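You operate a simulated robot arm through the tools that you are given. There is no shell and no other tool. Be economical: measure what you need, move in short steps, check, and stop when the job is done.

You are at the controls of a simulated robot arm. One attempt, no reset.

JOB
Stack both fingers on the jig's pin and set its knob to 20.
Fine: copper below, tinned on top, long ends toward the knob; slide the keeper fork over them before you turn the knob.

The check looks at the end state, three seconds after you hand in, the way a careful person would. Anything else that was tipped, shoved, dropped, spilled or broken makes it a failure.

ROBOT AND FRAMES
A 6-joint arm with a two-finger parallel gripper, fixed in place. Base frame: the origin is at the foot of the arm, x ahead of it, y to its left, z up; the work surface is at about z = 0. Units: mm, rad, N and s.
With the tool pointing down near the work surface it reaches from about 140 to 580 mm from the base axis. Its first joint turns from -1.152 to 1.152 rad. Payload 2.1 kg.
The tool frame sits at the grasp point between the pads (the TCP): z along the fingers, y along the line on which they close. The tips reach 30 mm beyond it. Largest opening 94 mm; finger width 28, thickness 10; the body of the gripper, 50 by 96 mm, starts 55 mm behind the TCP.
Orientation is told as [roll, pitch, yaw] about the base's x, y, z axes, in that order, counted from this pose: with the fingers straight down and closing along the base's y, the tool's x points along the base's -x, its y along +y and its z along -z.

CONTROLS
- The arm moves only by the tool apply_moves. Its argument "plan" is a list of rows, each an object (a shift or turn left out is 0, a gripper value left out holds the last) with "travel": the shift along the tool's x, y, z in mm, a list of three; "rot": the turn, a rotation vector about the tool's x, y, z in rad, a list of three; "hand": the gripper command, from -1 (fully open) to 1 (shut), values between in proportion. In form: [{"travel": [tx, ty, tz], "rot": [rx, ry, rz], "hand": hand}, ...]. A call has 1 to 12 rows; each row is the pose to reach, as a shift and turn from the pose commanded when the call began, along the tool's axes at that moment. Rows are played at 5 a second. More than 50 mm and 0.15 rad between two rows, or a gripper value outside its range, and nothing of the call is played. A pose out of reach is approached as far as the arm can. The call stops where the force on the tool passes 70 N (or 10 N more than at its start, if that is more) or the arm is blocked; 0.2 s more then pass. Each finger travels about 72 mm/s and halts on what it meets, pressing with about 37 N; the grip force reading is that of the motor and also rises with nothing between the fingers. The clock runs only during rows and for 0.2 s after the last one: add rows that repeat a pose to give the fingers time. It gives the time, the measured TCP pose, the force on the tool (base axes), the opening and the grip force at its end, in the units of the frame above (readings bear some noise).
- Cameras (640 x 400 px; columns grow to the right, rows downward): "scene" is fixed at [50.6, -376.9, 492.1]; the picture's right is [0.85, -0.53, 0.00], its down [-0.28, -0.45, -0.85] and it looks along [0.45, 0.72, -0.53] (base axes); focal length 258 px, centre (320, 200). "wrist" rides on the gripper at [-37, 0, -58] in the tool frame; the picture's right is [0.00, -1.00, 0.00], its down [0.97, 0.00, -0.24] and it looks along [0.24, 0.00, 0.97] (tool axes); focal length 218 px, centre (320, 200).
- get_image(camera): a new picture of that camera. No time passes.
- pixel_to_xyz(camera, pixels): for up to 12 pixels [column, row] of the newest picture of that camera ("zoom" is the newest enlarged one), the place [x, y, z] in the base frame of the surface seen there, good to about 2 mm, but the place of the scene camera against the robot may be out by one fixed shift of up to 12 mm in any direction. No time passes.
- enlarge(camera, box): a new picture of the part [left, top, right, bottom] of that camera's present view, enlarged. No time passes.
- sign_off(): hands the job in; it is judged then, once.

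Keep the steps short. Do not move on a guess: measure, check each grasp and each placing, and mend mistakes. In all there are 80 turns and 46 pictures (those below and enlarged ones count). Leave the gripper open and the arm clear of the work at the hand-in unless told otherwise, and finish with a single line.

The tools are called after "Request:" as a command line: name --argument value ..., lists and objects as JSON in quotes. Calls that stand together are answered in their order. apply_moves: Moves the arm, as the interface text tells. Its arguments: {"type":"object","properties":{"plan":{"type":"array","items":{"type":"object","properties":{"travel":{"type":"array","items":{"type":"number"}},"rot":{"type":"array","items":{"type":"number"}},"hand":{"type":"number"}}}}},"required":["plan"]} The other tools are called the same way: get_image (camera) takes a picture; pixel_to_xyz (camera, pixels) gives the place of the surface under pixels of a picture; enlarge (camera, box) takes an enlarged picture of a part of a camera's view; sign_off () hands the job in.

At the start:

```text
time: 0.0
ee_pos: [343.8, -96.1, 375.3]
tcp_rot: [-0.001, -0.002, 0.0]
wrist_force: [-0.2, -0.7, -0.8]
width: 93.8
gripper_force: 0.1
```

scene: 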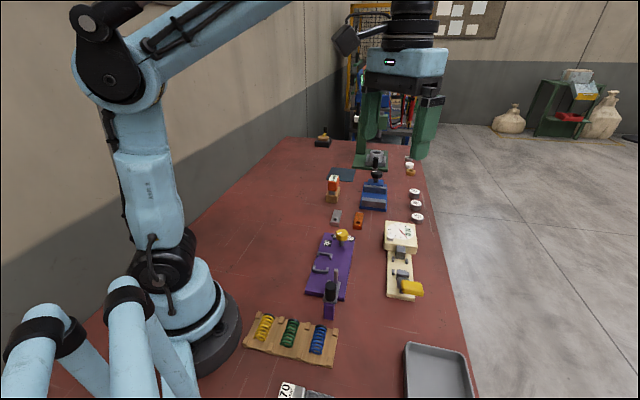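
wrist: 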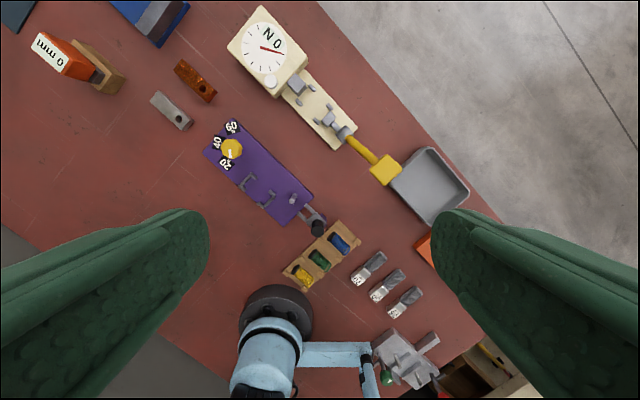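

I see a purple jig with a yellow knob (wrist about 230,150), and the two fingers, tinned at (172,110) and copper at (195,80). I'll enlarge both areas to get a closer look.

Request:
enlarge --camera "wrist" --box '[140, 50, 340, 250]'

Request:
enlarge --camera "scene" --box '[290, 190, 390, 330]'

```text
2.00 times, centred on (240, 150) of wrist
```

zoom: 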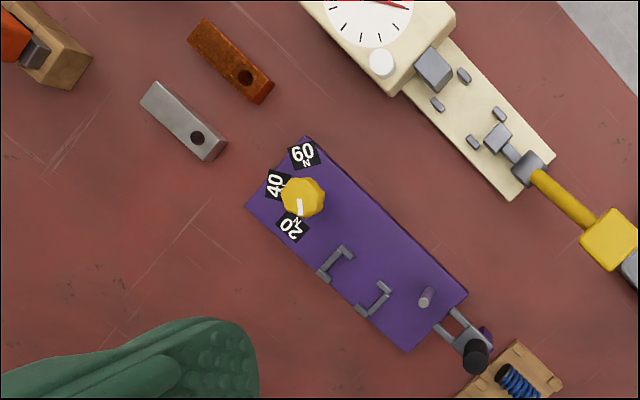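

```text
2.86 times, centred on (340, 260) of scene
```

zoom: 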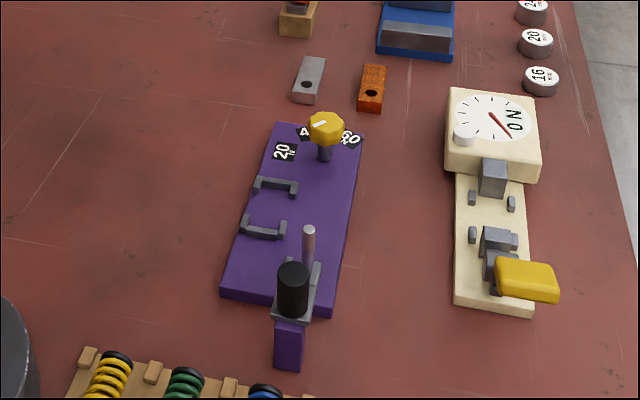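

The jig has a pin, a fork with a black handle, a knob with labels 20, 40 and 60, and two C-brackets. Next I'll measure the main points in the wrist picture.

Request:
pixel_to_xyz --camera "wrist" --pixels '[[231.5, 148.5], [294, 195], [317, 228], [202.5, 88.5], [178.5, 119], [190, 75], [165, 105], [248, 181], [267, 200], [280, 215], [236, 118], [204, 153]]'

Request:
pixel_to_xyz --camera "scene" --pixels '[[342, 234], [335, 271], [331, 285], [337, 220], [358, 224], [337, 211], [360, 213]]'

```text
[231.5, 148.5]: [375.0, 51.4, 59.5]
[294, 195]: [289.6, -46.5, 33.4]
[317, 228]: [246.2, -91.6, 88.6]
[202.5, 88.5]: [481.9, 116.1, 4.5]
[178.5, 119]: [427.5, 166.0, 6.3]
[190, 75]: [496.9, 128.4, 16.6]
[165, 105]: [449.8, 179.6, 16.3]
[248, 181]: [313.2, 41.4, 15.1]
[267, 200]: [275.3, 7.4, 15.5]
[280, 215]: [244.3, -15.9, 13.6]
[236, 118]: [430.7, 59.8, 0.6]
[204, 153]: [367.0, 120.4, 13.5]
```

```text
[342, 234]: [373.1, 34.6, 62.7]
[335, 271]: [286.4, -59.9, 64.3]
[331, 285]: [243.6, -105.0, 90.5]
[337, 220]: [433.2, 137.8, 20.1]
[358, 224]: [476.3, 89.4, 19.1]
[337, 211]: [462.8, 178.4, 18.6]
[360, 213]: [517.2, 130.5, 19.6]
```

The jig top is at z≈14, the knob top at z≈60 and the pin top at z≈62. I'll move to above the jig at a safe height for a closer look.

Request:
apply_moves --plan '[{"travel": [-3, 29, 37]}, {"travel": [-7, 58, 75]}, {"travel": [-10, 87, 112]}, {"travel": [-14, 116, 150]}, {"travel": [-14, 116, 150]}]'

Request:
get_image --camera "wrist"

```text
time: 1.2
ee_pos: [359.2, 19.5, 226.7]
tcp_rot: [0.0, -0.002, 0.001]
wrist_force: [-1.0, 1.3, 0.7]
width: 93.9
gripper_force: 0.0
```

```text
41 pictures are left
```

wrist: 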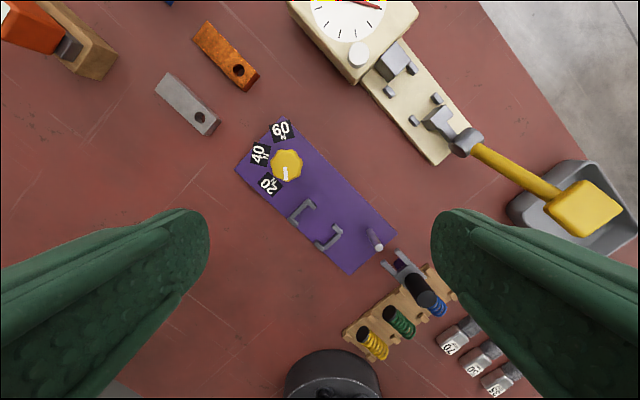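

Request:
enlarge --camera "wrist" --box '[225, 110, 355, 210]'

Request:
enlarge --camera "wrist" --box '[330, 190, 450, 320]'

```text
4.00 times, centred on (290, 160) of wrist
```

zoom: 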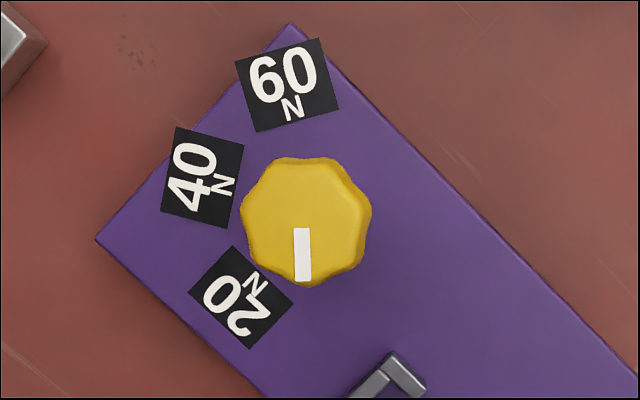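

```text
3.08 times, centred on (390, 255) of wrist
```

zoom: 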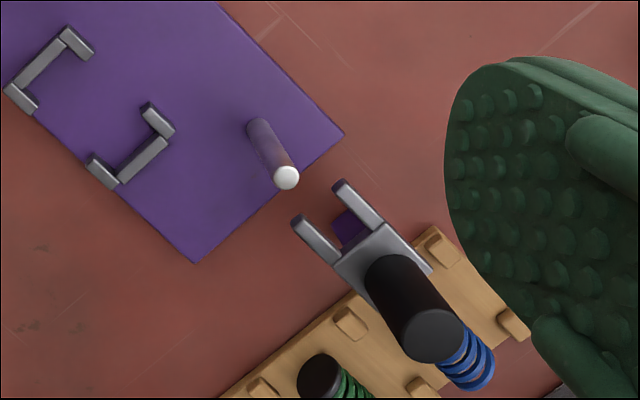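

The mark on the knob currently points roughly along base -x, so it is not at 20. Now I'll measure the pin, the fork tines and the handle in this zoom.

Request:
pixel_to_xyz --camera "zoom" --pixels '[[286, 177], [254, 122], [342, 186], [300, 223], [375, 218], [332, 256], [362, 242], [432, 335], [348, 228], [343, 134], [195, 262], [158, 122]]'

Request:
pixel_to_xyz --camera "wrist" --pixels '[[286.5, 158], [285.5, 179], [284, 120], [236, 170], [239, 70], [201, 118], [279, 131], [260.5, 154.5], [270.5, 185], [200, 40], [163, 84], [300, 209]]'

Request:
enlarge --camera "wrist" --box '[140, 10, 280, 150]'

```text
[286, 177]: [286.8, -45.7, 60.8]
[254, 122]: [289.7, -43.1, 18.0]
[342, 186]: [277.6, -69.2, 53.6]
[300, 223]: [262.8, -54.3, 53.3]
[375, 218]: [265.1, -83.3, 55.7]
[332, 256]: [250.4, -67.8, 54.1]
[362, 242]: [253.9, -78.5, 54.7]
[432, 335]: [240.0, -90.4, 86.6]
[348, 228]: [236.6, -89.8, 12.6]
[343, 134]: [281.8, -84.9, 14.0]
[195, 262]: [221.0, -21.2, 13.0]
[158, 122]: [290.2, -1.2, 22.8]
```

```text
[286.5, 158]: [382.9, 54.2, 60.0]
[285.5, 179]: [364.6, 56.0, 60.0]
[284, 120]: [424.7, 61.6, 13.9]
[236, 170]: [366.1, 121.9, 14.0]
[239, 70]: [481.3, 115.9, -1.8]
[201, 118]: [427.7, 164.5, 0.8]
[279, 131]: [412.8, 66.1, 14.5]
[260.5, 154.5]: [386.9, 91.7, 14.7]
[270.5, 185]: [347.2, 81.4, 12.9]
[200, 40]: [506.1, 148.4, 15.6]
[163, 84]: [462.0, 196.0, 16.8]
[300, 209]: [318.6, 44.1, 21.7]
```

```text
2.86 times, centred on (210, 80) of wrist
```

zoom: 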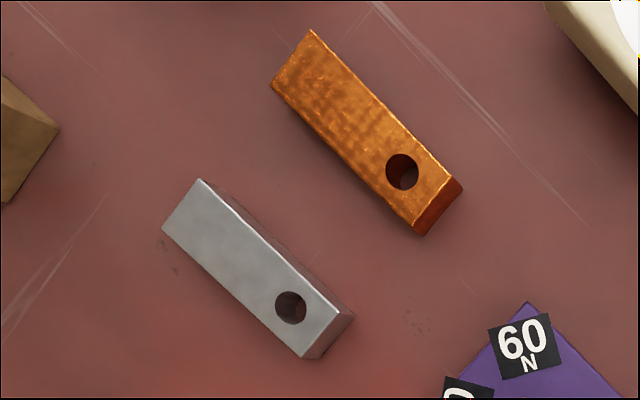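

The fork tops are at z≈54 and the jig axis runs at about 45°. The fingers already lie roughly parallel to it, long ends pointing the right way. I'll measure the finger corners in this zoom.

Request:
pixel_to_xyz --camera "zoom" --pixels '[[311, 34], [274, 87], [412, 219], [446, 175], [402, 172], [201, 183], [165, 229], [302, 354], [337, 313], [290, 308], [340, 120], [240, 260]]'

```text
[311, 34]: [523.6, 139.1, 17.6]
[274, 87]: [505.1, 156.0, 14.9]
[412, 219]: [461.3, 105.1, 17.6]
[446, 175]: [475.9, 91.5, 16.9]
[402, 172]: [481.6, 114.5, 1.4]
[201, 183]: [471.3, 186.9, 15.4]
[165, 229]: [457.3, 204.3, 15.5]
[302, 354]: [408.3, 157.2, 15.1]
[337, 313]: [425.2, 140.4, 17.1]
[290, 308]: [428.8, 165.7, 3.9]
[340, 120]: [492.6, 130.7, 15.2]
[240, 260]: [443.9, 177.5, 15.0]
```

Copper's centre is about (491.5, 122.9) and tinned's about (440.5, 172.2). Both are 67×22×16 mm and lie at about 46°. I'll narrow the gripper to about 55 mm, turn to yaw 0.80 and move over the copper finger at z≈150.

Request:
apply_moves --plan '[{"travel": [-22, 17, 12], "rot": [0, 0, -0.133], "hand": -0.17}, {"travel": [-44, 34, 25], "rot": [0, 0, -0.267]}, {"travel": [-66, 51, 37], "rot": [0, 0, -0.4]}, {"travel": [-88, 68, 50], "rot": [0, 0, -0.533]}, {"travel": [-110, 85, 62], "rot": [0, 0, -0.667]}, {"travel": [-132, 103.4, 75], "rot": [0, 0, -0.8]}, {"travel": [-132, 103.4, 75], "rot": [0, 0, -0.8]}]'

Request:
get_image --camera "wrist"

```text
time: 2.8
ee_pos: [488.8, 124.8, 150.7]
tcp_rot: [0.0, -0.002, 0.803]
wrist_force: [0.5, 0.0, 0.0]
width: 54.9
gripper_force: 0.0
```

```text
37 pictures are left
```

wrist: 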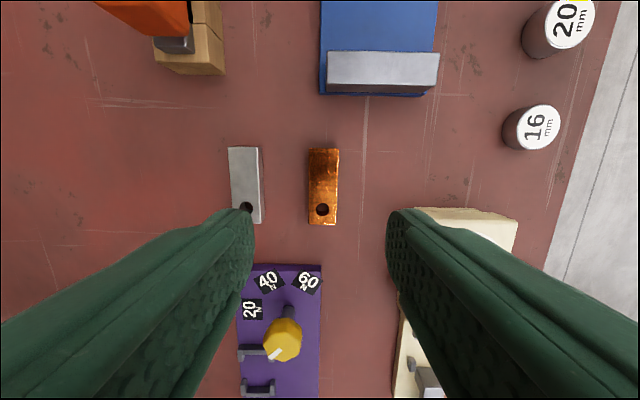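

The copper finger is nearly upright in view at (323,187). I'll measure it again from here.

Request:
pixel_to_xyz --camera "wrist" --pixels '[[309, 152], [338, 152], [336, 222], [311, 222], [322, 209], [323, 180], [310, 185], [337, 185]]'

```text
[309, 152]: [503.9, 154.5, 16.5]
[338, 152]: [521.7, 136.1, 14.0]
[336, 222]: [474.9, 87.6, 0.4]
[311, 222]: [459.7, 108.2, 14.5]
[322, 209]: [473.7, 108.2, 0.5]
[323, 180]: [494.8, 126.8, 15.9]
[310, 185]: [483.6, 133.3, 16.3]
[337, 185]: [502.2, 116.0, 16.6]
```

The side midpoints give a centre line through (492.9, 124.6), which lines up with the commanded TCP. I'll go down until the tips are at z≈6 and close.

Request:
apply_moves --plan '[{"travel": [0, 0, 40]}, {"travel": [0, 0, 80]}, {"travel": [0, 0, 105]}, {"travel": [0, 0, 115]}, {"travel": [0, 0, 115]}, {"travel": [0, 0, 115], "hand": 1}, {"travel": [0, 0, 115], "hand": 1}, {"travel": [0, 0, 115], "hand": 1}, {"travel": [0, 0, 115], "hand": 1}]'

```text
time: 4.8
ee_pos: [488.3, 125.3, 37.2]
tcp_rot: [0.0, -0.003, 0.802]
wrist_force: [-0.8, 0.6, 0.5]
width: 25.9
gripper_force: 37.0
```

Width reads 25.9 with 37 N, so the copper is gripped. I'll lift it and look at how it sits between the pads.

Request:
apply_moves --plan '[{"travel": [0, 0, -40]}, {"travel": [0, 0, -85]}, {"travel": [0, 0, -85]}]'

Request:
get_image --camera "wrist"

```text
time: 5.6
ee_pos: [491.0, 125.1, 121.0]
tcp_rot: [0.0, -0.002, 0.8]
wrist_force: [-0.2, -1.0, -1.0]
width: 25.7
gripper_force: 36.8
```

```text
36 pictures are left
```

wrist: 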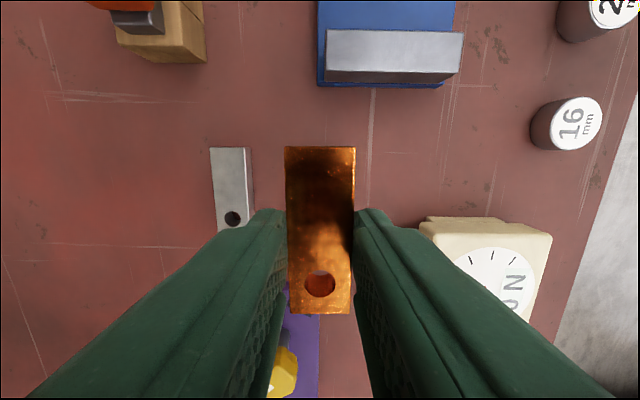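

The finger is held squarely, with its hole at tool x≈+17.6, y≈0. I'll carry it to hover above the pin, with its underside around z≈95, clear of the knob.

Request:
apply_moves --plan '[{"travel": [30, 3.3, -15]}, {"travel": [75, 8.2, -15]}, {"travel": [120, 13, -15]}, {"travel": [165, 18, -15]}, {"travel": [210, 22.8, -15], "rot": [0, 0, 0.013]}, {"travel": [245.4, 26.7, -8], "rot": [0, 0, 0.013]}, {"travel": [245.4, 26.7, -8], "rot": [0, 0, 0.013]}]'

Request:
get_image --camera "wrist"

Request:
get_image --camera "scene"

```text
time: 7.2
ee_pos: [301.3, -32.4, 128.6]
tcp_rot: [0.001, -0.002, 0.789]
wrist_force: [0.4, -0.5, -2.0]
width: 25.9
gripper_force: 37.0
```

```text
35 pictures are left
```

wrist: 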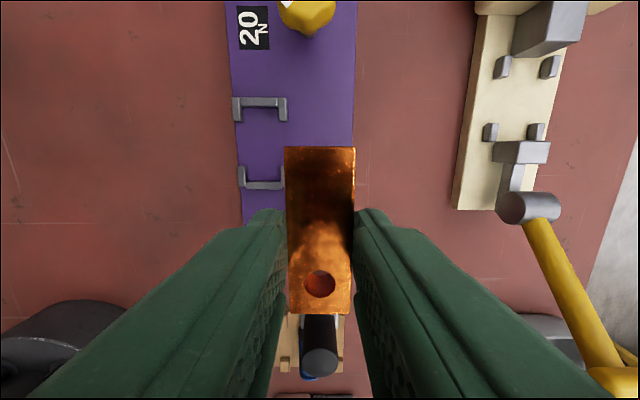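

```text
34 pictures are left
```

scene: 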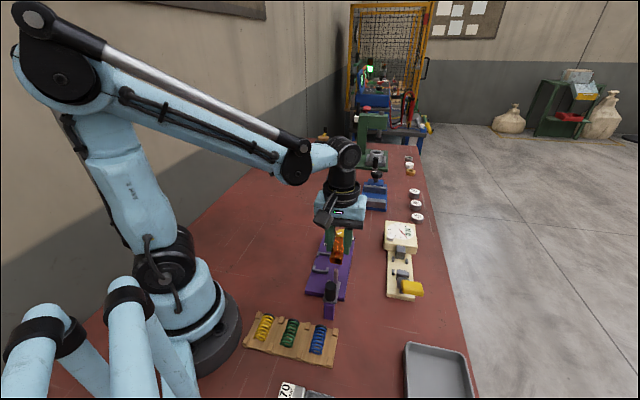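

The pin is hidden under the finger. I'll back off 60 mm toward the knob and come down slightly, so I can see the pin past the finger's short end.

Request:
apply_moves --plan '[{"travel": [-30, 0, 8]}, {"travel": [-60, 0, 15]}, {"travel": [-60, 0, 15]}]'

Request:
enlarge --camera "wrist" --box '[240, 250, 400, 400]'

```text
time: 8.0
ee_pos: [344.3, 8.4, 114.4]
tcp_rot: [0.0, -0.001, 0.789]
wrist_force: [-0.1, 0.9, -2.2]
width: 25.4
gripper_force: 36.6
```

```text
2.67 times, centred on (320, 325) of wrist
```

zoom: 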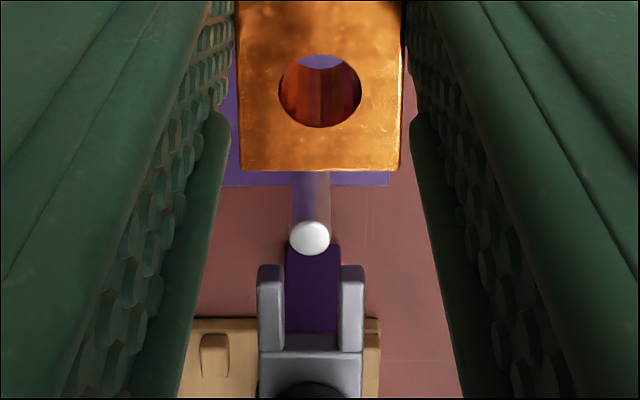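

The pin top is at zoom (310,238) and the hole centre at zoom (320,91). By geometry the pin is at tool x≈79, y≈+2.3. I'll cross-check with measured points.

Request:
pixel_to_xyz --camera "zoom" --pixels '[[310, 236], [309, 242], [320, 140], [320, 45], [275, 91], [367, 91], [268, 280], [353, 280], [305, 350]]'

```text
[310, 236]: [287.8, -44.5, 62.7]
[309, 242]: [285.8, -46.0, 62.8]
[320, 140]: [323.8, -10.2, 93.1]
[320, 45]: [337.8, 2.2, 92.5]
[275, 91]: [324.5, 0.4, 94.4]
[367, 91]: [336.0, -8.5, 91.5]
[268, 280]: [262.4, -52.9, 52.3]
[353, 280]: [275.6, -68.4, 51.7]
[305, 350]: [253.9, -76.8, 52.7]
```

Both methods agree on about +60.5 mm along tool x and +2 mm along y. I'll go there and lower until the finger's underside is about 3 mm below the pin top, then check the force.

Request:
apply_moves --plan '[{"travel": [30, 1, 0]}, {"travel": [60.5, 2, 0]}, {"travel": [60.5, 2, 0]}, {"travel": [60.5, 2, 10]}, {"travel": [60.5, 2, 14]}, {"travel": [60.5, 2, 17]}, {"travel": [60.5, 2, 19]}, {"travel": [60.5, 2, 19]}]'

Request:
enlarge --camera "wrist" --box '[240, 250, 400, 400]'

```text
time: 9.8
ee_pos: [297.0, -32.3, 93.9]
tcp_rot: [0.001, -0.002, 0.788]
wrist_force: [0.5, 0.0, -1.8]
width: 25.9
gripper_force: 36.6
```

```text
2.67 times, centred on (320, 325) of wrist
```

zoom: 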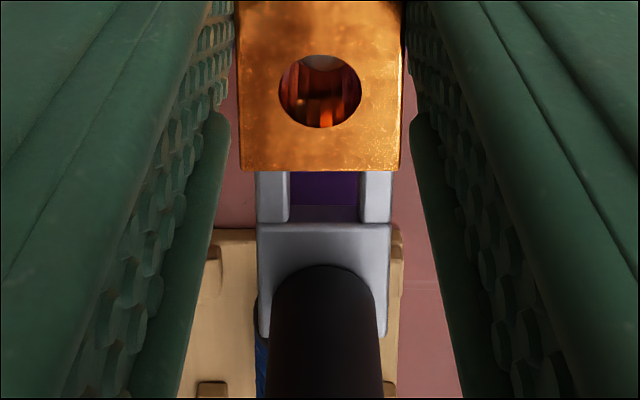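

The pin top shows through the hole at zoom (322,62), centred sideways and along the axis, with no contact force. I'll lower most of the way in small rows.

Request:
apply_moves --plan '[{"travel": [0, 0, 6]}, {"travel": [0, 0, 14]}, {"travel": [0, 0, 22]}, {"travel": [0, 0, 30]}, {"travel": [0, 0, 36]}, {"travel": [0, 0, 40]}, {"travel": [0, 0, 40]}]'

Request:
enlarge --camera "wrist" --box '[220, 150, 420, 350]'

```text
time: 11.4
ee_pos: [297.4, -32.8, 53.4]
tcp_rot: [0.0, -0.003, 0.787]
wrist_force: [-0.1, -0.3, -1.3]
width: 25.6
gripper_force: 36.8
```

```text
2.00 times, centred on (320, 250) of wrist
```

zoom: 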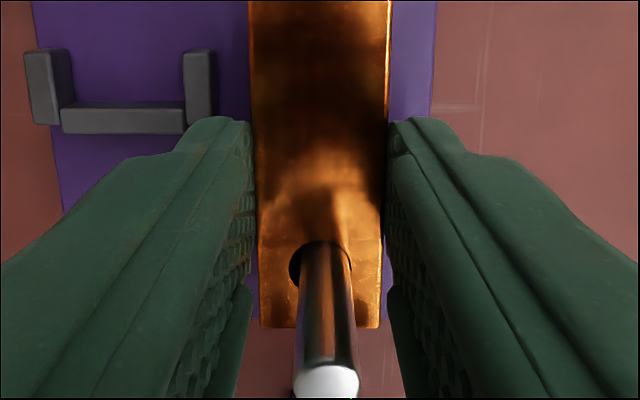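

The pin is through the hole and nothing is pressing. I'll lower the last few millimetres until it touches.

Request:
apply_moves --plan '[{"travel": [0, 0, 1]}, {"travel": [0, 0, 2]}, {"travel": [0, 0, 2.5]}, {"travel": [0, 0, 2.5]}]'

```text
time: 12.4
ee_pos: [296.9, -33.0, 51.8]
tcp_rot: [0.001, 0.0, 0.789]
wrist_force: [-5.6, -5.2, 44.9]
width: 25.7
gripper_force: 37.1
```

It has seated on the jig (45 N up). I'll relieve 1 mm, open to about 32 mm only because of the bracket, and then lift straight up.

Request:
apply_moves --plan '[{"travel": [0, 0, -1]}, {"travel": [0, 0, -1], "hand": 0.3}, {"travel": [0, 0, -1], "hand": 0.3}, {"travel": [0, 0, -10]}, {"travel": [0, 0, -40]}, {"travel": [0, 0, -75]}, {"travel": [0, 0, -75]}]'

Request:
get_image --camera "wrist"

```text
time: 14.0
ee_pos: [297.3, -32.3, 126.7]
tcp_rot: [0.0, 0.0, 0.789]
wrist_force: [0.4, -0.1, 0.7]
width: 32.8
gripper_force: 0.1
```

```text
30 pictures are left
```

wrist: 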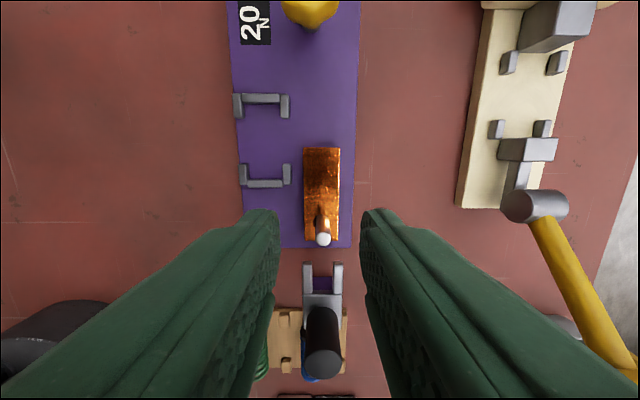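

Copper sits flat on the pin with its long end toward the knob. Next I'll move over the tinned finger and open to 55 mm.

Request:
apply_moves --plan '[{"travel": [-41, 7, -10]}, {"travel": [-82, 14, -10]}, {"travel": [-123, 21.5, -10]}, {"travel": [-164, 29, -10]}, {"travel": [-205, 36, -10], "hand": -0.17}, {"travel": [-245.5, 43.1, -10]}, {"travel": [-245.5, 43.1, -10]}]'

Request:
get_image --camera "wrist"

```text
time: 15.6
ee_pos: [440.8, 172.1, 138.9]
tcp_rot: [0.001, -0.003, 0.789]
wrist_force: [0.3, -0.2, 0.0]
width: 55.0
gripper_force: 0.1
```

```text
29 pictures are left
```

wrist: 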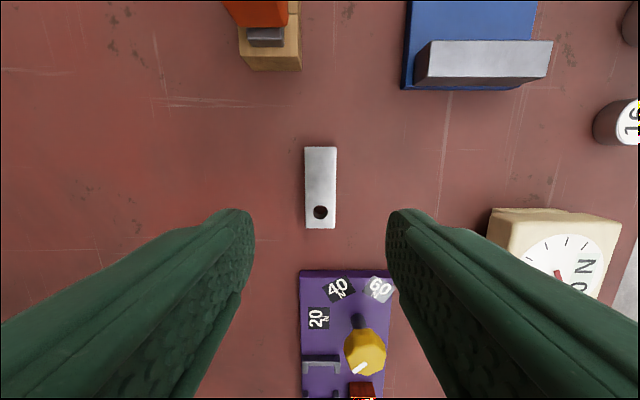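

The tinned finger is centred at column 320 and square to the pads. I'll descend to TCP z≈37 and close.

Request:
apply_moves --plan '[{"travel": [0, 0, 40]}, {"travel": [0, 0, 80]}, {"travel": [0, 0, 95]}, {"travel": [0, 0, 101]}, {"travel": [0, 0, 101]}, {"travel": [0, 0, 101], "hand": 1}, {"travel": [0, 0, 101], "hand": 1}, {"travel": [0, 0, 101], "hand": 1}, {"travel": [0, 0, 101], "hand": 1}]'

Request:
apply_moves --plan '[{"travel": [0, 0, -40]}, {"travel": [0, 0, -80]}, {"travel": [0, 0, -105]}, {"travel": [0, 0, -105]}]'

Request:
get_image --camera "wrist"

```text
time: 17.6
ee_pos: [441.5, 173.7, 36.8]
tcp_rot: [0.0, -0.001, 0.788]
wrist_force: [0.0, -0.6, -0.6]
width: 25.7
gripper_force: 37.0
```

```text
time: 18.6
ee_pos: [442.0, 172.1, 141.1]
tcp_rot: [-0.001, -0.003, 0.789]
wrist_force: [-0.6, -0.5, -2.8]
width: 25.8
gripper_force: 36.9
```

```text
28 pictures are left
```

wrist: 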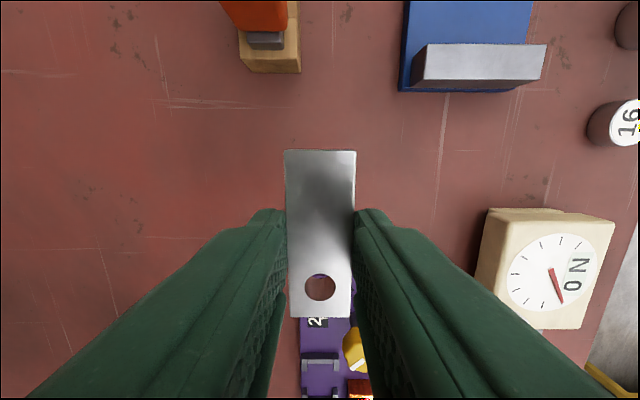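

The tinned finger is gripped, with its hole at tool x≈19.2, so 1.6 mm further out than copper's. I'll go back over the pin with that correction and lower to just above the pin top.

Request:
apply_moves --plan '[{"travel": [41, -7, 0]}, {"travel": [82, -14.5, 0]}, {"travel": [123, -21.7, 0]}, {"travel": [164, -29, 0]}, {"travel": [205, -36, 0]}, {"travel": [243.9, -43.1, 0]}, {"travel": [243.9, -43.1, 20]}, {"travel": [243.9, -43.1, 36]}, {"travel": [243.9, -43.1, 36]}]'

Request:
enlarge --camera "wrist" --box '[240, 250, 400, 400]'

```text
time: 20.6
ee_pos: [299.6, -31.8, 103.3]
tcp_rot: [-0.001, -0.002, 0.789]
wrist_force: [-0.8, -0.2, -1.9]
width: 25.5
gripper_force: 37.0
```

```text
2.67 times, centred on (320, 325) of wrist
```

zoom: 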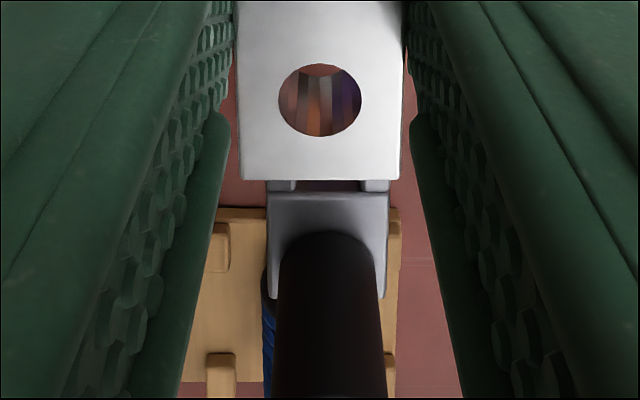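

No contact yet. I'll lower 10 mm in small rows and look for the pin through the hole.

Request:
apply_moves --plan '[{"travel": [0, 0, 3]}, {"travel": [0, 0, 5]}, {"travel": [0, 0, 7]}, {"travel": [0, 0, 9]}, {"travel": [0, 0, 9]}]'

Request:
enlarge --camera "wrist" --box '[240, 250, 400, 400]'

```text
time: 21.8
ee_pos: [299.3, -31.8, 94.6]
tcp_rot: [0.0, -0.001, 0.79]
wrist_force: [0.3, -0.2, -1.0]
width: 25.5
gripper_force: 37.0
```

```text
2.67 times, centred on (320, 325) of wrist
```

zoom: 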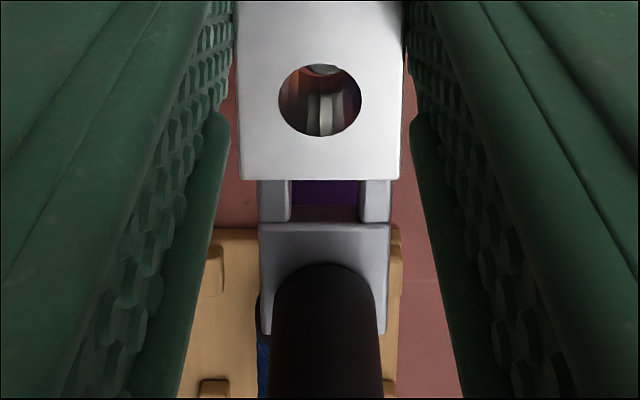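

The pin edge shows inside the hole. By geometry the finger should shift about 0.6 mm toward the knob, so I'll apply that and lower to just above the copper.

Request:
apply_moves --plan '[{"travel": [-0.6, 0, 0]}, {"travel": [-0.6, 0, 5]}, {"travel": [-0.6, 0, 12]}, {"travel": [-0.6, 0, 18]}, {"travel": [-0.6, 0, 23]}, {"travel": [-0.6, 0, 23]}]'

Request:
enlarge --camera "wrist" --box '[220, 150, 420, 350]'

```text
time: 23.2
ee_pos: [298.8, -30.7, 72.2]
tcp_rot: [0.0, -0.002, 0.789]
wrist_force: [-0.5, 0.1, -1.1]
width: 25.7
gripper_force: 36.5
```

```text
2.00 times, centred on (320, 250) of wrist
```

zoom: 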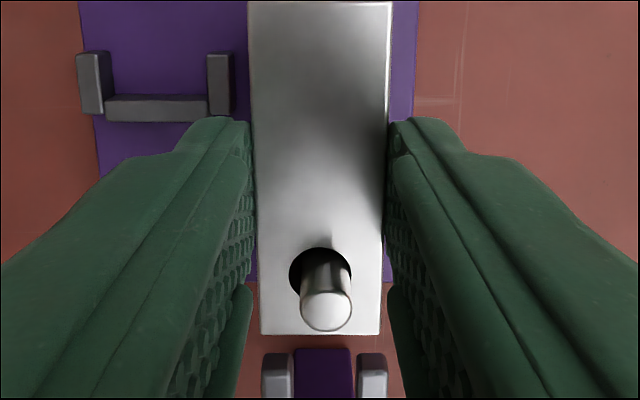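

The pin is through the tinned finger. I'll lower the last 5 mm onto the copper.

Request:
apply_moves --plan '[{"travel": [0, 0, 2]}, {"travel": [0, 0, 3.5]}, {"travel": [0, 0, 4.5]}, {"travel": [0, 0, 5]}, {"travel": [0, 0, 5]}]'

```text
time: 24.4
ee_pos: [299.1, -31.0, 67.1]
tcp_rot: [0.001, -0.003, 0.789]
wrist_force: [-0.5, -0.1, -1.6]
width: 25.6
gripper_force: 37.4
```

Request:
apply_moves --plan '[{"travel": [0, 0, 0.7]}, {"travel": [0, 0, 1.4]}, {"travel": [0, 0, 2]}, {"travel": [0, 0, 2]}]'

```text
time: 25.4
ee_pos: [299.3, -31.8, 65.6]
tcp_rot: [-0.001, -0.001, 0.789]
wrist_force: [-2.5, 0.8, 25.1]
width: 25.9
gripper_force: 36.6
```

It touches at 25 N. I'll relieve 0.5 mm, open to about 33 mm, lift, and check.

Request:
apply_moves --plan '[{"travel": [0, 0, -0.5]}, {"travel": [0, 0, -0.5], "hand": 0.3}, {"travel": [0, 0, -0.5], "hand": 0.3}, {"travel": [0, 0, -10]}, {"travel": [-20, 0, -45]}, {"travel": [-40, 0, -75]}, {"travel": [-40, 0, -75]}]'

Request:
get_image --camera "wrist"

Request:
enlarge --camera "scene" --box '[290, 190, 390, 330]'

```text
time: 27.0
ee_pos: [327.1, -3.9, 142.2]
tcp_rot: [-0.001, -0.002, 0.789]
wrist_force: [-0.5, -0.4, 0.3]
width: 33.0
gripper_force: 0.0
```

```text
24 pictures are left
```

wrist: 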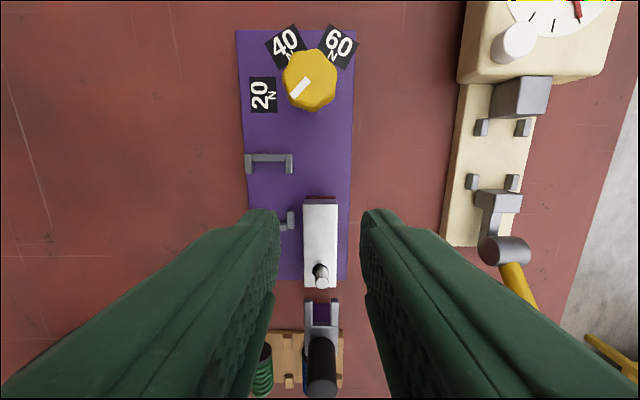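

```text
2.86 times, centred on (340, 260) of scene
```

zoom: 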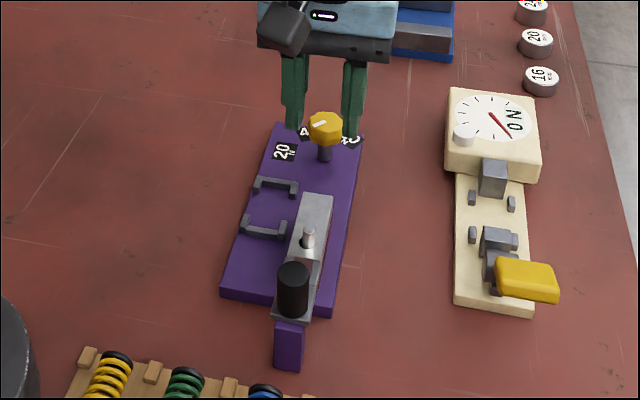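

Both fingers are stacked: copper below, tinned on top, long ends toward the knob. The knob mark now shows about 45° past 20. I'll measure the stack, the fork and the handle.

Request:
pixel_to_xyz --camera "wrist" --pixels '[[308, 220], [334, 220], [321, 250], [321, 284], [308, 305], [335, 305], [321, 332], [321, 380], [312, 380], [331, 380], [299, 88], [310, 68]]'

Request:
pixel_to_xyz --camera "zoom" --pixels '[[293, 268], [293, 305], [285, 316], [312, 220], [280, 330], [308, 270], [318, 265]]'

Request:
enlarge --camera "scene" --box '[315, 250, 350, 325]'

```text
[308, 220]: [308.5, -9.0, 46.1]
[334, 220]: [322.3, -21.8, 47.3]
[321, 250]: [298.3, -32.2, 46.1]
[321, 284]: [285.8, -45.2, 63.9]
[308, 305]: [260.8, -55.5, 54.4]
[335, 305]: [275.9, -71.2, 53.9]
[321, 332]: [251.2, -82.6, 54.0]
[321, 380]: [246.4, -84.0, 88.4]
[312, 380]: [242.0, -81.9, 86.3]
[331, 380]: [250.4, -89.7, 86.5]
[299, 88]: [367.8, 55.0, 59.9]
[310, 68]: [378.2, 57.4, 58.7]
```

```text
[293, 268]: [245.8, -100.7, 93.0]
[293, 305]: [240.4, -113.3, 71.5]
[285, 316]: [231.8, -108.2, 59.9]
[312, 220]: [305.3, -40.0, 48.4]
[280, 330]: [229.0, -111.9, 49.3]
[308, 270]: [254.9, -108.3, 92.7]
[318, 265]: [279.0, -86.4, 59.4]
```

```text
5.33 times, centred on (332, 288) of scene
```

zoom: 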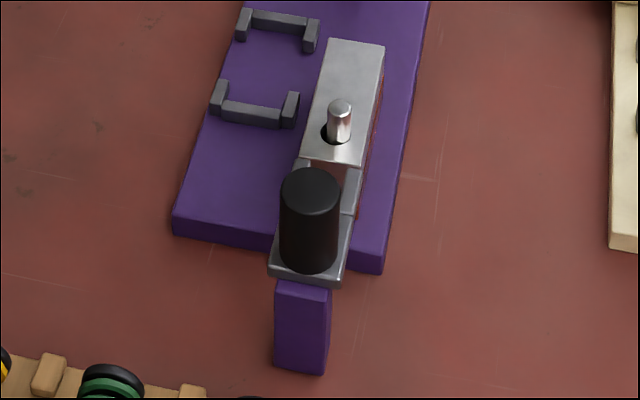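

The stack top is at z≈46.5, the fork top at 54 and the handle top at 88. The handle and the pin share the same line. I'll move to above the handle with the gripper at 60 mm and look.

Request:
apply_moves --plan '[{"travel": [40, 0, -5], "hand": -0.28}, {"travel": [80, 0, -5]}, {"travel": [119, -0.5, -5]}, {"travel": [119, -0.5, -5]}]'

Request:
get_image --camera "wrist"

```text
time: 28.0
ee_pos: [243.4, -88.0, 145.7]
tcp_rot: [0.0, -0.001, 0.788]
wrist_force: [0.6, -0.4, 0.0]
width: 60.1
gripper_force: 0.1
```

```text
21 pictures are left
```

wrist: 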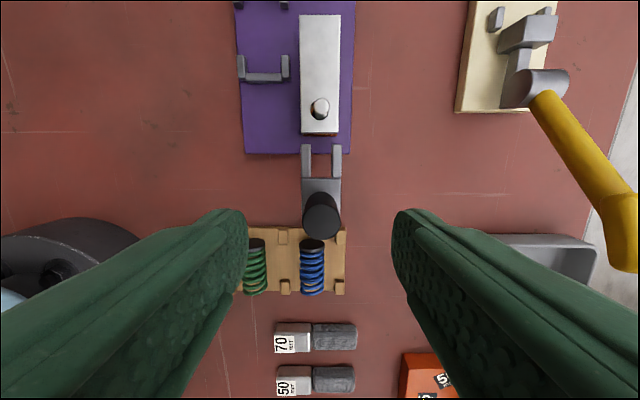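

The handle top is at (322,222), which is tool x≈+4, y≈-1. I'll descend until the tips are at z≈62, above the fork plate, and close on the handle.

Request:
apply_moves --plan '[{"travel": [4, -1, 0]}, {"travel": [4, -1, 25]}, {"travel": [4, -1, 45]}, {"travel": [4, -1, 52]}, {"travel": [4, -1, 52]}, {"travel": [4, -1, 52], "hand": 1}, {"travel": [4, -1, 52], "hand": 1}, {"travel": [4, -1, 52], "hand": 1}, {"travel": [4, -1, 52], "hand": 1}]'

Request:
get_image --camera "wrist"

```text
time: 30.0
ee_pos: [241.9, -91.2, 93.7]
tcp_rot: [0.004, -0.003, 0.789]
wrist_force: [-15.8, 17.1, 3.5]
width: 21.6
gripper_force: 45.1
```

```text
20 pictures are left
```

wrist: 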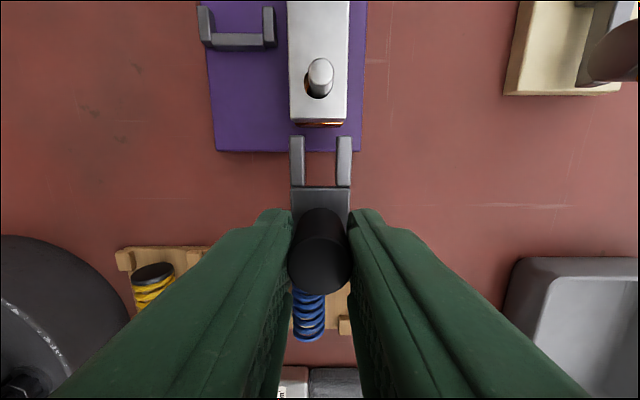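

The handle is gripped at 21.6 mm, with some sideways preload (about 23 N along +y of the tool). I'll ease 0.8 mm that way and slide the first 12 mm toward the pin while watching the force.

Request:
apply_moves --plan '[{"travel": [0, 0.8, 0]}, {"travel": [-3, 0.8, 0]}, {"travel": [-6, 0.8, 0]}, {"travel": [-9, 0.8, 0]}, {"travel": [-12, 0.8, 0]}, {"travel": [-12, 0.8, 0]}]'

Request:
get_image --camera "wrist"

```text
time: 31.4
ee_pos: [249.7, -83.3, 93.3]
tcp_rot: [-0.004, 0.0, 0.788]
wrist_force: [1.5, -3.1, -1.7]
width: 21.3
gripper_force: 44.8
```

```text
19 pictures are left
```

wrist: 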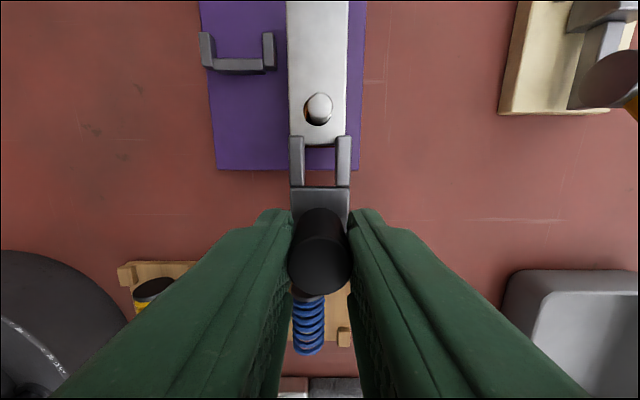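

The fork slides freely and the tines are starting over the tinned finger. I'll continue another 22 mm.

Request:
apply_moves --plan '[{"travel": [-4, 0, 0]}, {"travel": [-8, 0, 0]}, {"travel": [-12, 0, 0]}, {"travel": [-16, 0, 0]}, {"travel": [-19, 0, 0]}, {"travel": [-22, 0, 0]}, {"travel": [-22, 0, 0]}]'

Request:
get_image --camera "wrist"

```text
time: 33.0
ee_pos: [265.6, -67.6, 93.7]
tcp_rot: [-0.003, -0.002, 0.789]
wrist_force: [14.7, -12.6, -2.0]
width: 21.4
gripper_force: 45.3
```

```text
18 pictures are left
```

wrist: 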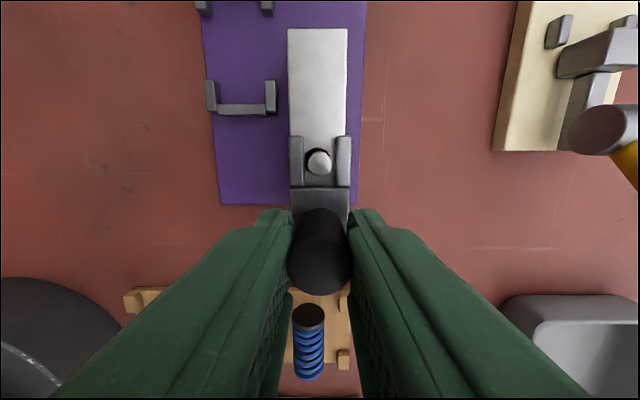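

The pin is well inside the tines. I'll push a little further, in 1 mm steps, to feel for the end stop.

Request:
apply_moves --plan '[{"travel": [0, -0.5, 0]}, {"travel": [-1, -0.5, 0]}, {"travel": [-2, -0.5, 0]}, {"travel": [-3, -0.5, 0]}, {"travel": [-3, -0.5, 0]}]'

Request:
enlarge --camera "wrist" --box '[260, 110, 380, 230]'

```text
time: 34.2
ee_pos: [266.9, -64.7, 92.4]
tcp_rot: [-0.003, 0.007, 0.787]
wrist_force: [-9.0, -30.1, 6.5]
width: 21.6
gripper_force: 45.2
```

```text
3.33 times, centred on (320, 170) of wrist
```

zoom: 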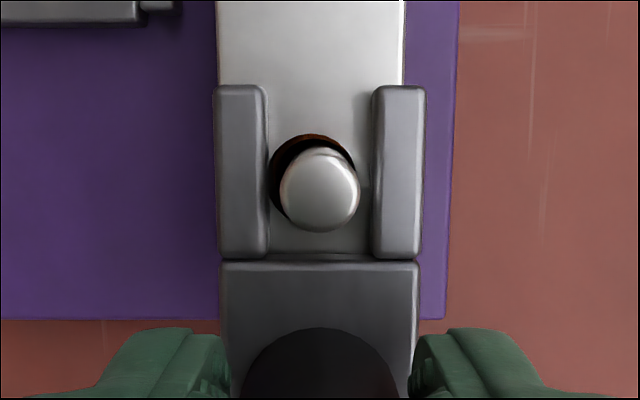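

Resistance is now about 28 N along the slide with the pin deep between the tines, so this is the end stop. I'll open, lift clear and check that the fork stayed.

Request:
apply_moves --plan '[{"travel": [0.7, 0, 0]}, {"travel": [0.7, 0, 0], "hand": 0.0}, {"travel": [0.7, 0, 0], "hand": 0.0}, {"travel": [0.7, 0, 0], "hand": 0.0}, {"travel": [0.7, 0, -35]}, {"travel": [0.7, 0, -65]}, {"travel": [0.7, 0, -65]}]'

Request:
get_image --camera "wrist"

```text
time: 35.8
ee_pos: [267.1, -65.2, 158.4]
tcp_rot: [0.0, -0.002, 0.79]
wrist_force: [0.2, -0.1, -0.3]
width: 46.7
gripper_force: 0.0
```

```text
16 pictures are left
```

wrist: 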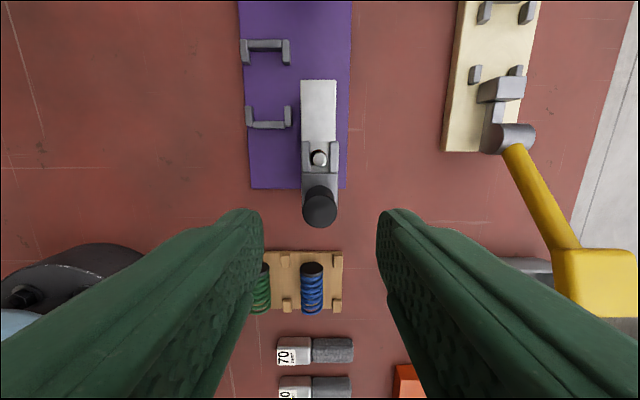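

The fork stays fully home around the pin. Now I'll move over the knob, gripper at 60 mm, and look.

Request:
apply_moves --plan '[{"travel": [-40, 2, 0], "hand": -0.28}, {"travel": [-80, 4, 0]}, {"travel": [-120, 5.5, 0]}, {"travel": [-161, 7.1, 0]}, {"travel": [-161, 7.1, 0]}]'

Request:
enlarge --camera "wrist" --box '[260, 140, 380, 260]'

```text
time: 37.0
ee_pos: [376.3, 54.5, 156.7]
tcp_rot: [-0.001, -0.002, 0.788]
wrist_force: [0.4, 0.1, 0.5]
width: 60.0
gripper_force: 0.1
```

```text
3.33 times, centred on (320, 200) of wrist
```

zoom: 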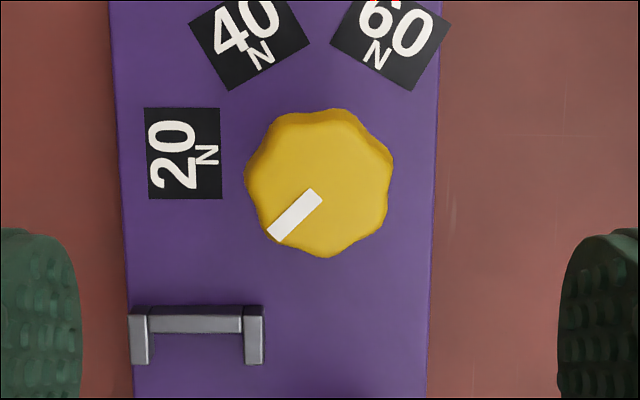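

The knob top centre is at tool (-1, 0). Its mark points about 136.6° from the jig axis and label 20 is at exactly 90°, so I need about 0.81 rad clockwise. I'll descend and grip the knob.

Request:
apply_moves --plan '[{"travel": [-1, 0, 40]}, {"travel": [-1, 0, 70]}, {"travel": [-1, 0, 80]}, {"travel": [-1, 0, 80]}, {"travel": [-1, 0, 80], "hand": 1}, {"travel": [-1, 0, 80], "hand": 1}, {"travel": [-1, 0, 80], "hand": 1}, {"travel": [-1, 0, 80], "hand": 1}]'

Request:
enlarge --camera "wrist" --box '[240, 140, 400, 300]'

```text
time: 38.8
ee_pos: [376.3, 56.4, 79.0]
tcp_rot: [-0.001, -0.002, 0.788]
wrist_force: [8.4, -5.6, -16.5]
width: 33.0
gripper_force: 45.2
```

```text
2.50 times, centred on (320, 220) of wrist
```

zoom: 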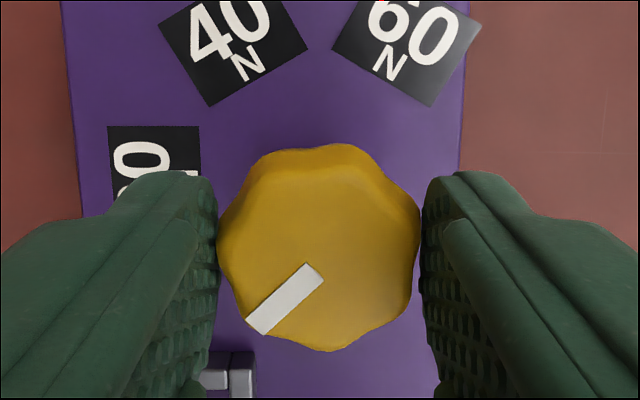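

The knob is gripped at 33 mm and the mark is still at about 135°. I'll turn it clockwise by 0.79 rad in small rows.

Request:
apply_moves --plan '[{"rot": [0, 0, 0.1]}, {"rot": [0, 0, 0.2]}, {"rot": [0, 0, 0.3]}, {"rot": [0, 0, 0.4]}, {"rot": [0, 0, 0.5]}, {"rot": [0, 0, 0.6]}, {"rot": [0, 0, 0.7]}, {"rot": [0, 0, 0.79]}, {"rot": [0, 0, 0.79]}]'

Request:
enlarge --camera "wrist" --box '[240, 140, 400, 300]'

```text
time: 40.8
ee_pos: [376.8, 56.6, 79.3]
tcp_rot: [-0.001, -0.001, -0.001]
wrist_force: [6.0, 6.0, -21.5]
width: 33.4
gripper_force: 44.9
```

```text
2.50 times, centred on (320, 220) of wrist
```

zoom: 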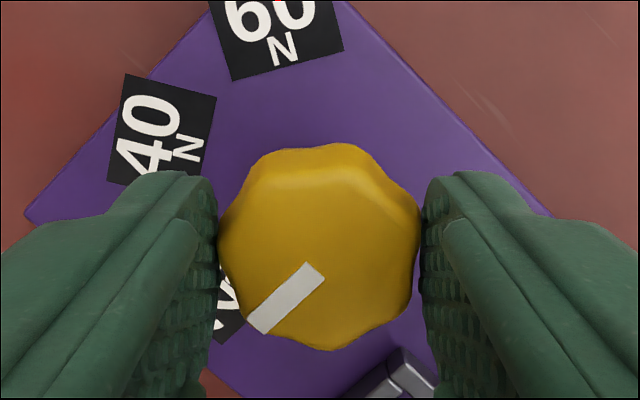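

The knob turned with the gripper and the mark now points at 20. I'll open, lift straight up and check the angle.

Request:
apply_moves --plan '[{"hand": 1}, {"hand": -0.28}, {"hand": -0.28}, {"hand": -0.28}, {"travel": [0, 0, -40]}, {"travel": [0, 0, -80]}, {"travel": [0, 0, -80]}]'

Request:
enlarge --camera "wrist" --box '[260, 140, 380, 260]'

```text
time: 42.4
ee_pos: [377.2, 56.1, 159.7]
tcp_rot: [0.001, -0.002, -0.001]
wrist_force: [0.4, -0.5, -1.2]
width: 60.0
gripper_force: 0.0
```

```text
3.33 times, centred on (320, 200) of wrist
```

zoom: 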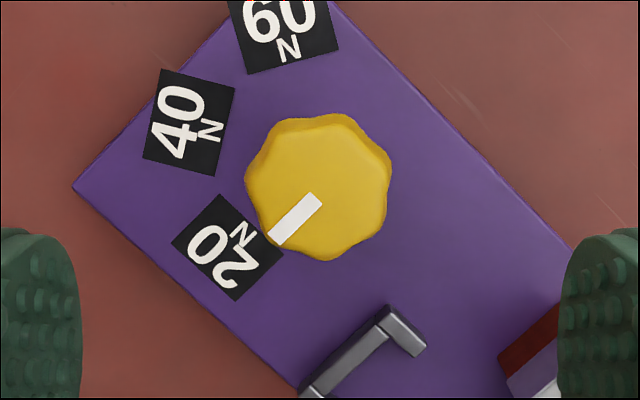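

The mark and the 20 label both come out at 136.5° by geometry, so the knob is on 20. I'll raise the arm clear with the gripper open and take a last check.

Request:
apply_moves --plan '[{"travel": [0, 0, -40], "hand": -1}, {"travel": [0, 0, -80]}, {"travel": [0, 0, -120]}, {"travel": [0, 0, -140]}, {"travel": [0, 0, -140]}]'

Request:
enlarge --camera "scene" --box '[290, 190, 390, 330]'

Request:
get_image --camera "wrist"

```text
time: 43.6
ee_pos: [375.6, 55.5, 298.2]
tcp_rot: [0.0, -0.003, -0.001]
wrist_force: [0.8, 0.9, -0.1]
width: 94.1
gripper_force: 0.0
```

```text
2.86 times, centred on (340, 260) of scene
```

zoom: 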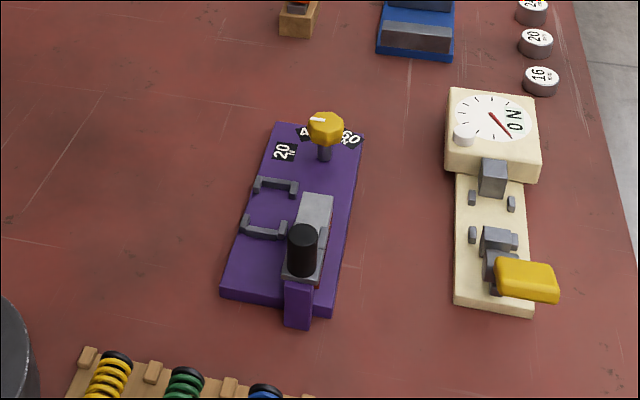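

```text
10 pictures are left
```

wrist: 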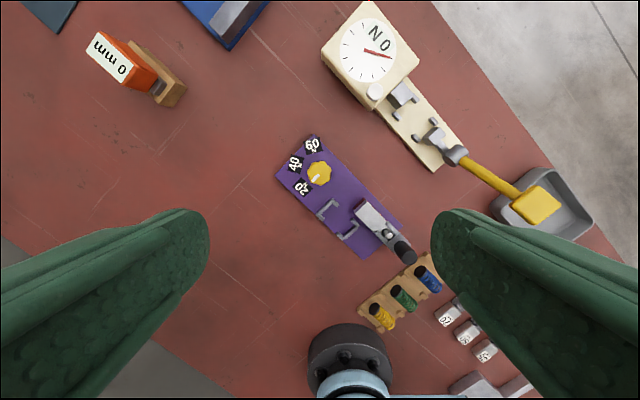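

The stack is on the pin, the fork is home around it and the knob is at 20. Nothing else has moved and the gripper is open and clear, so I'm handing in.

Request:
sign_off

```text
The job is handed in.
```

Handed in: the copper finger is on the pin with the tinned one on top, long ends toward the knob, the keeper fork was slid fully over them first, and the knob is set to 20.
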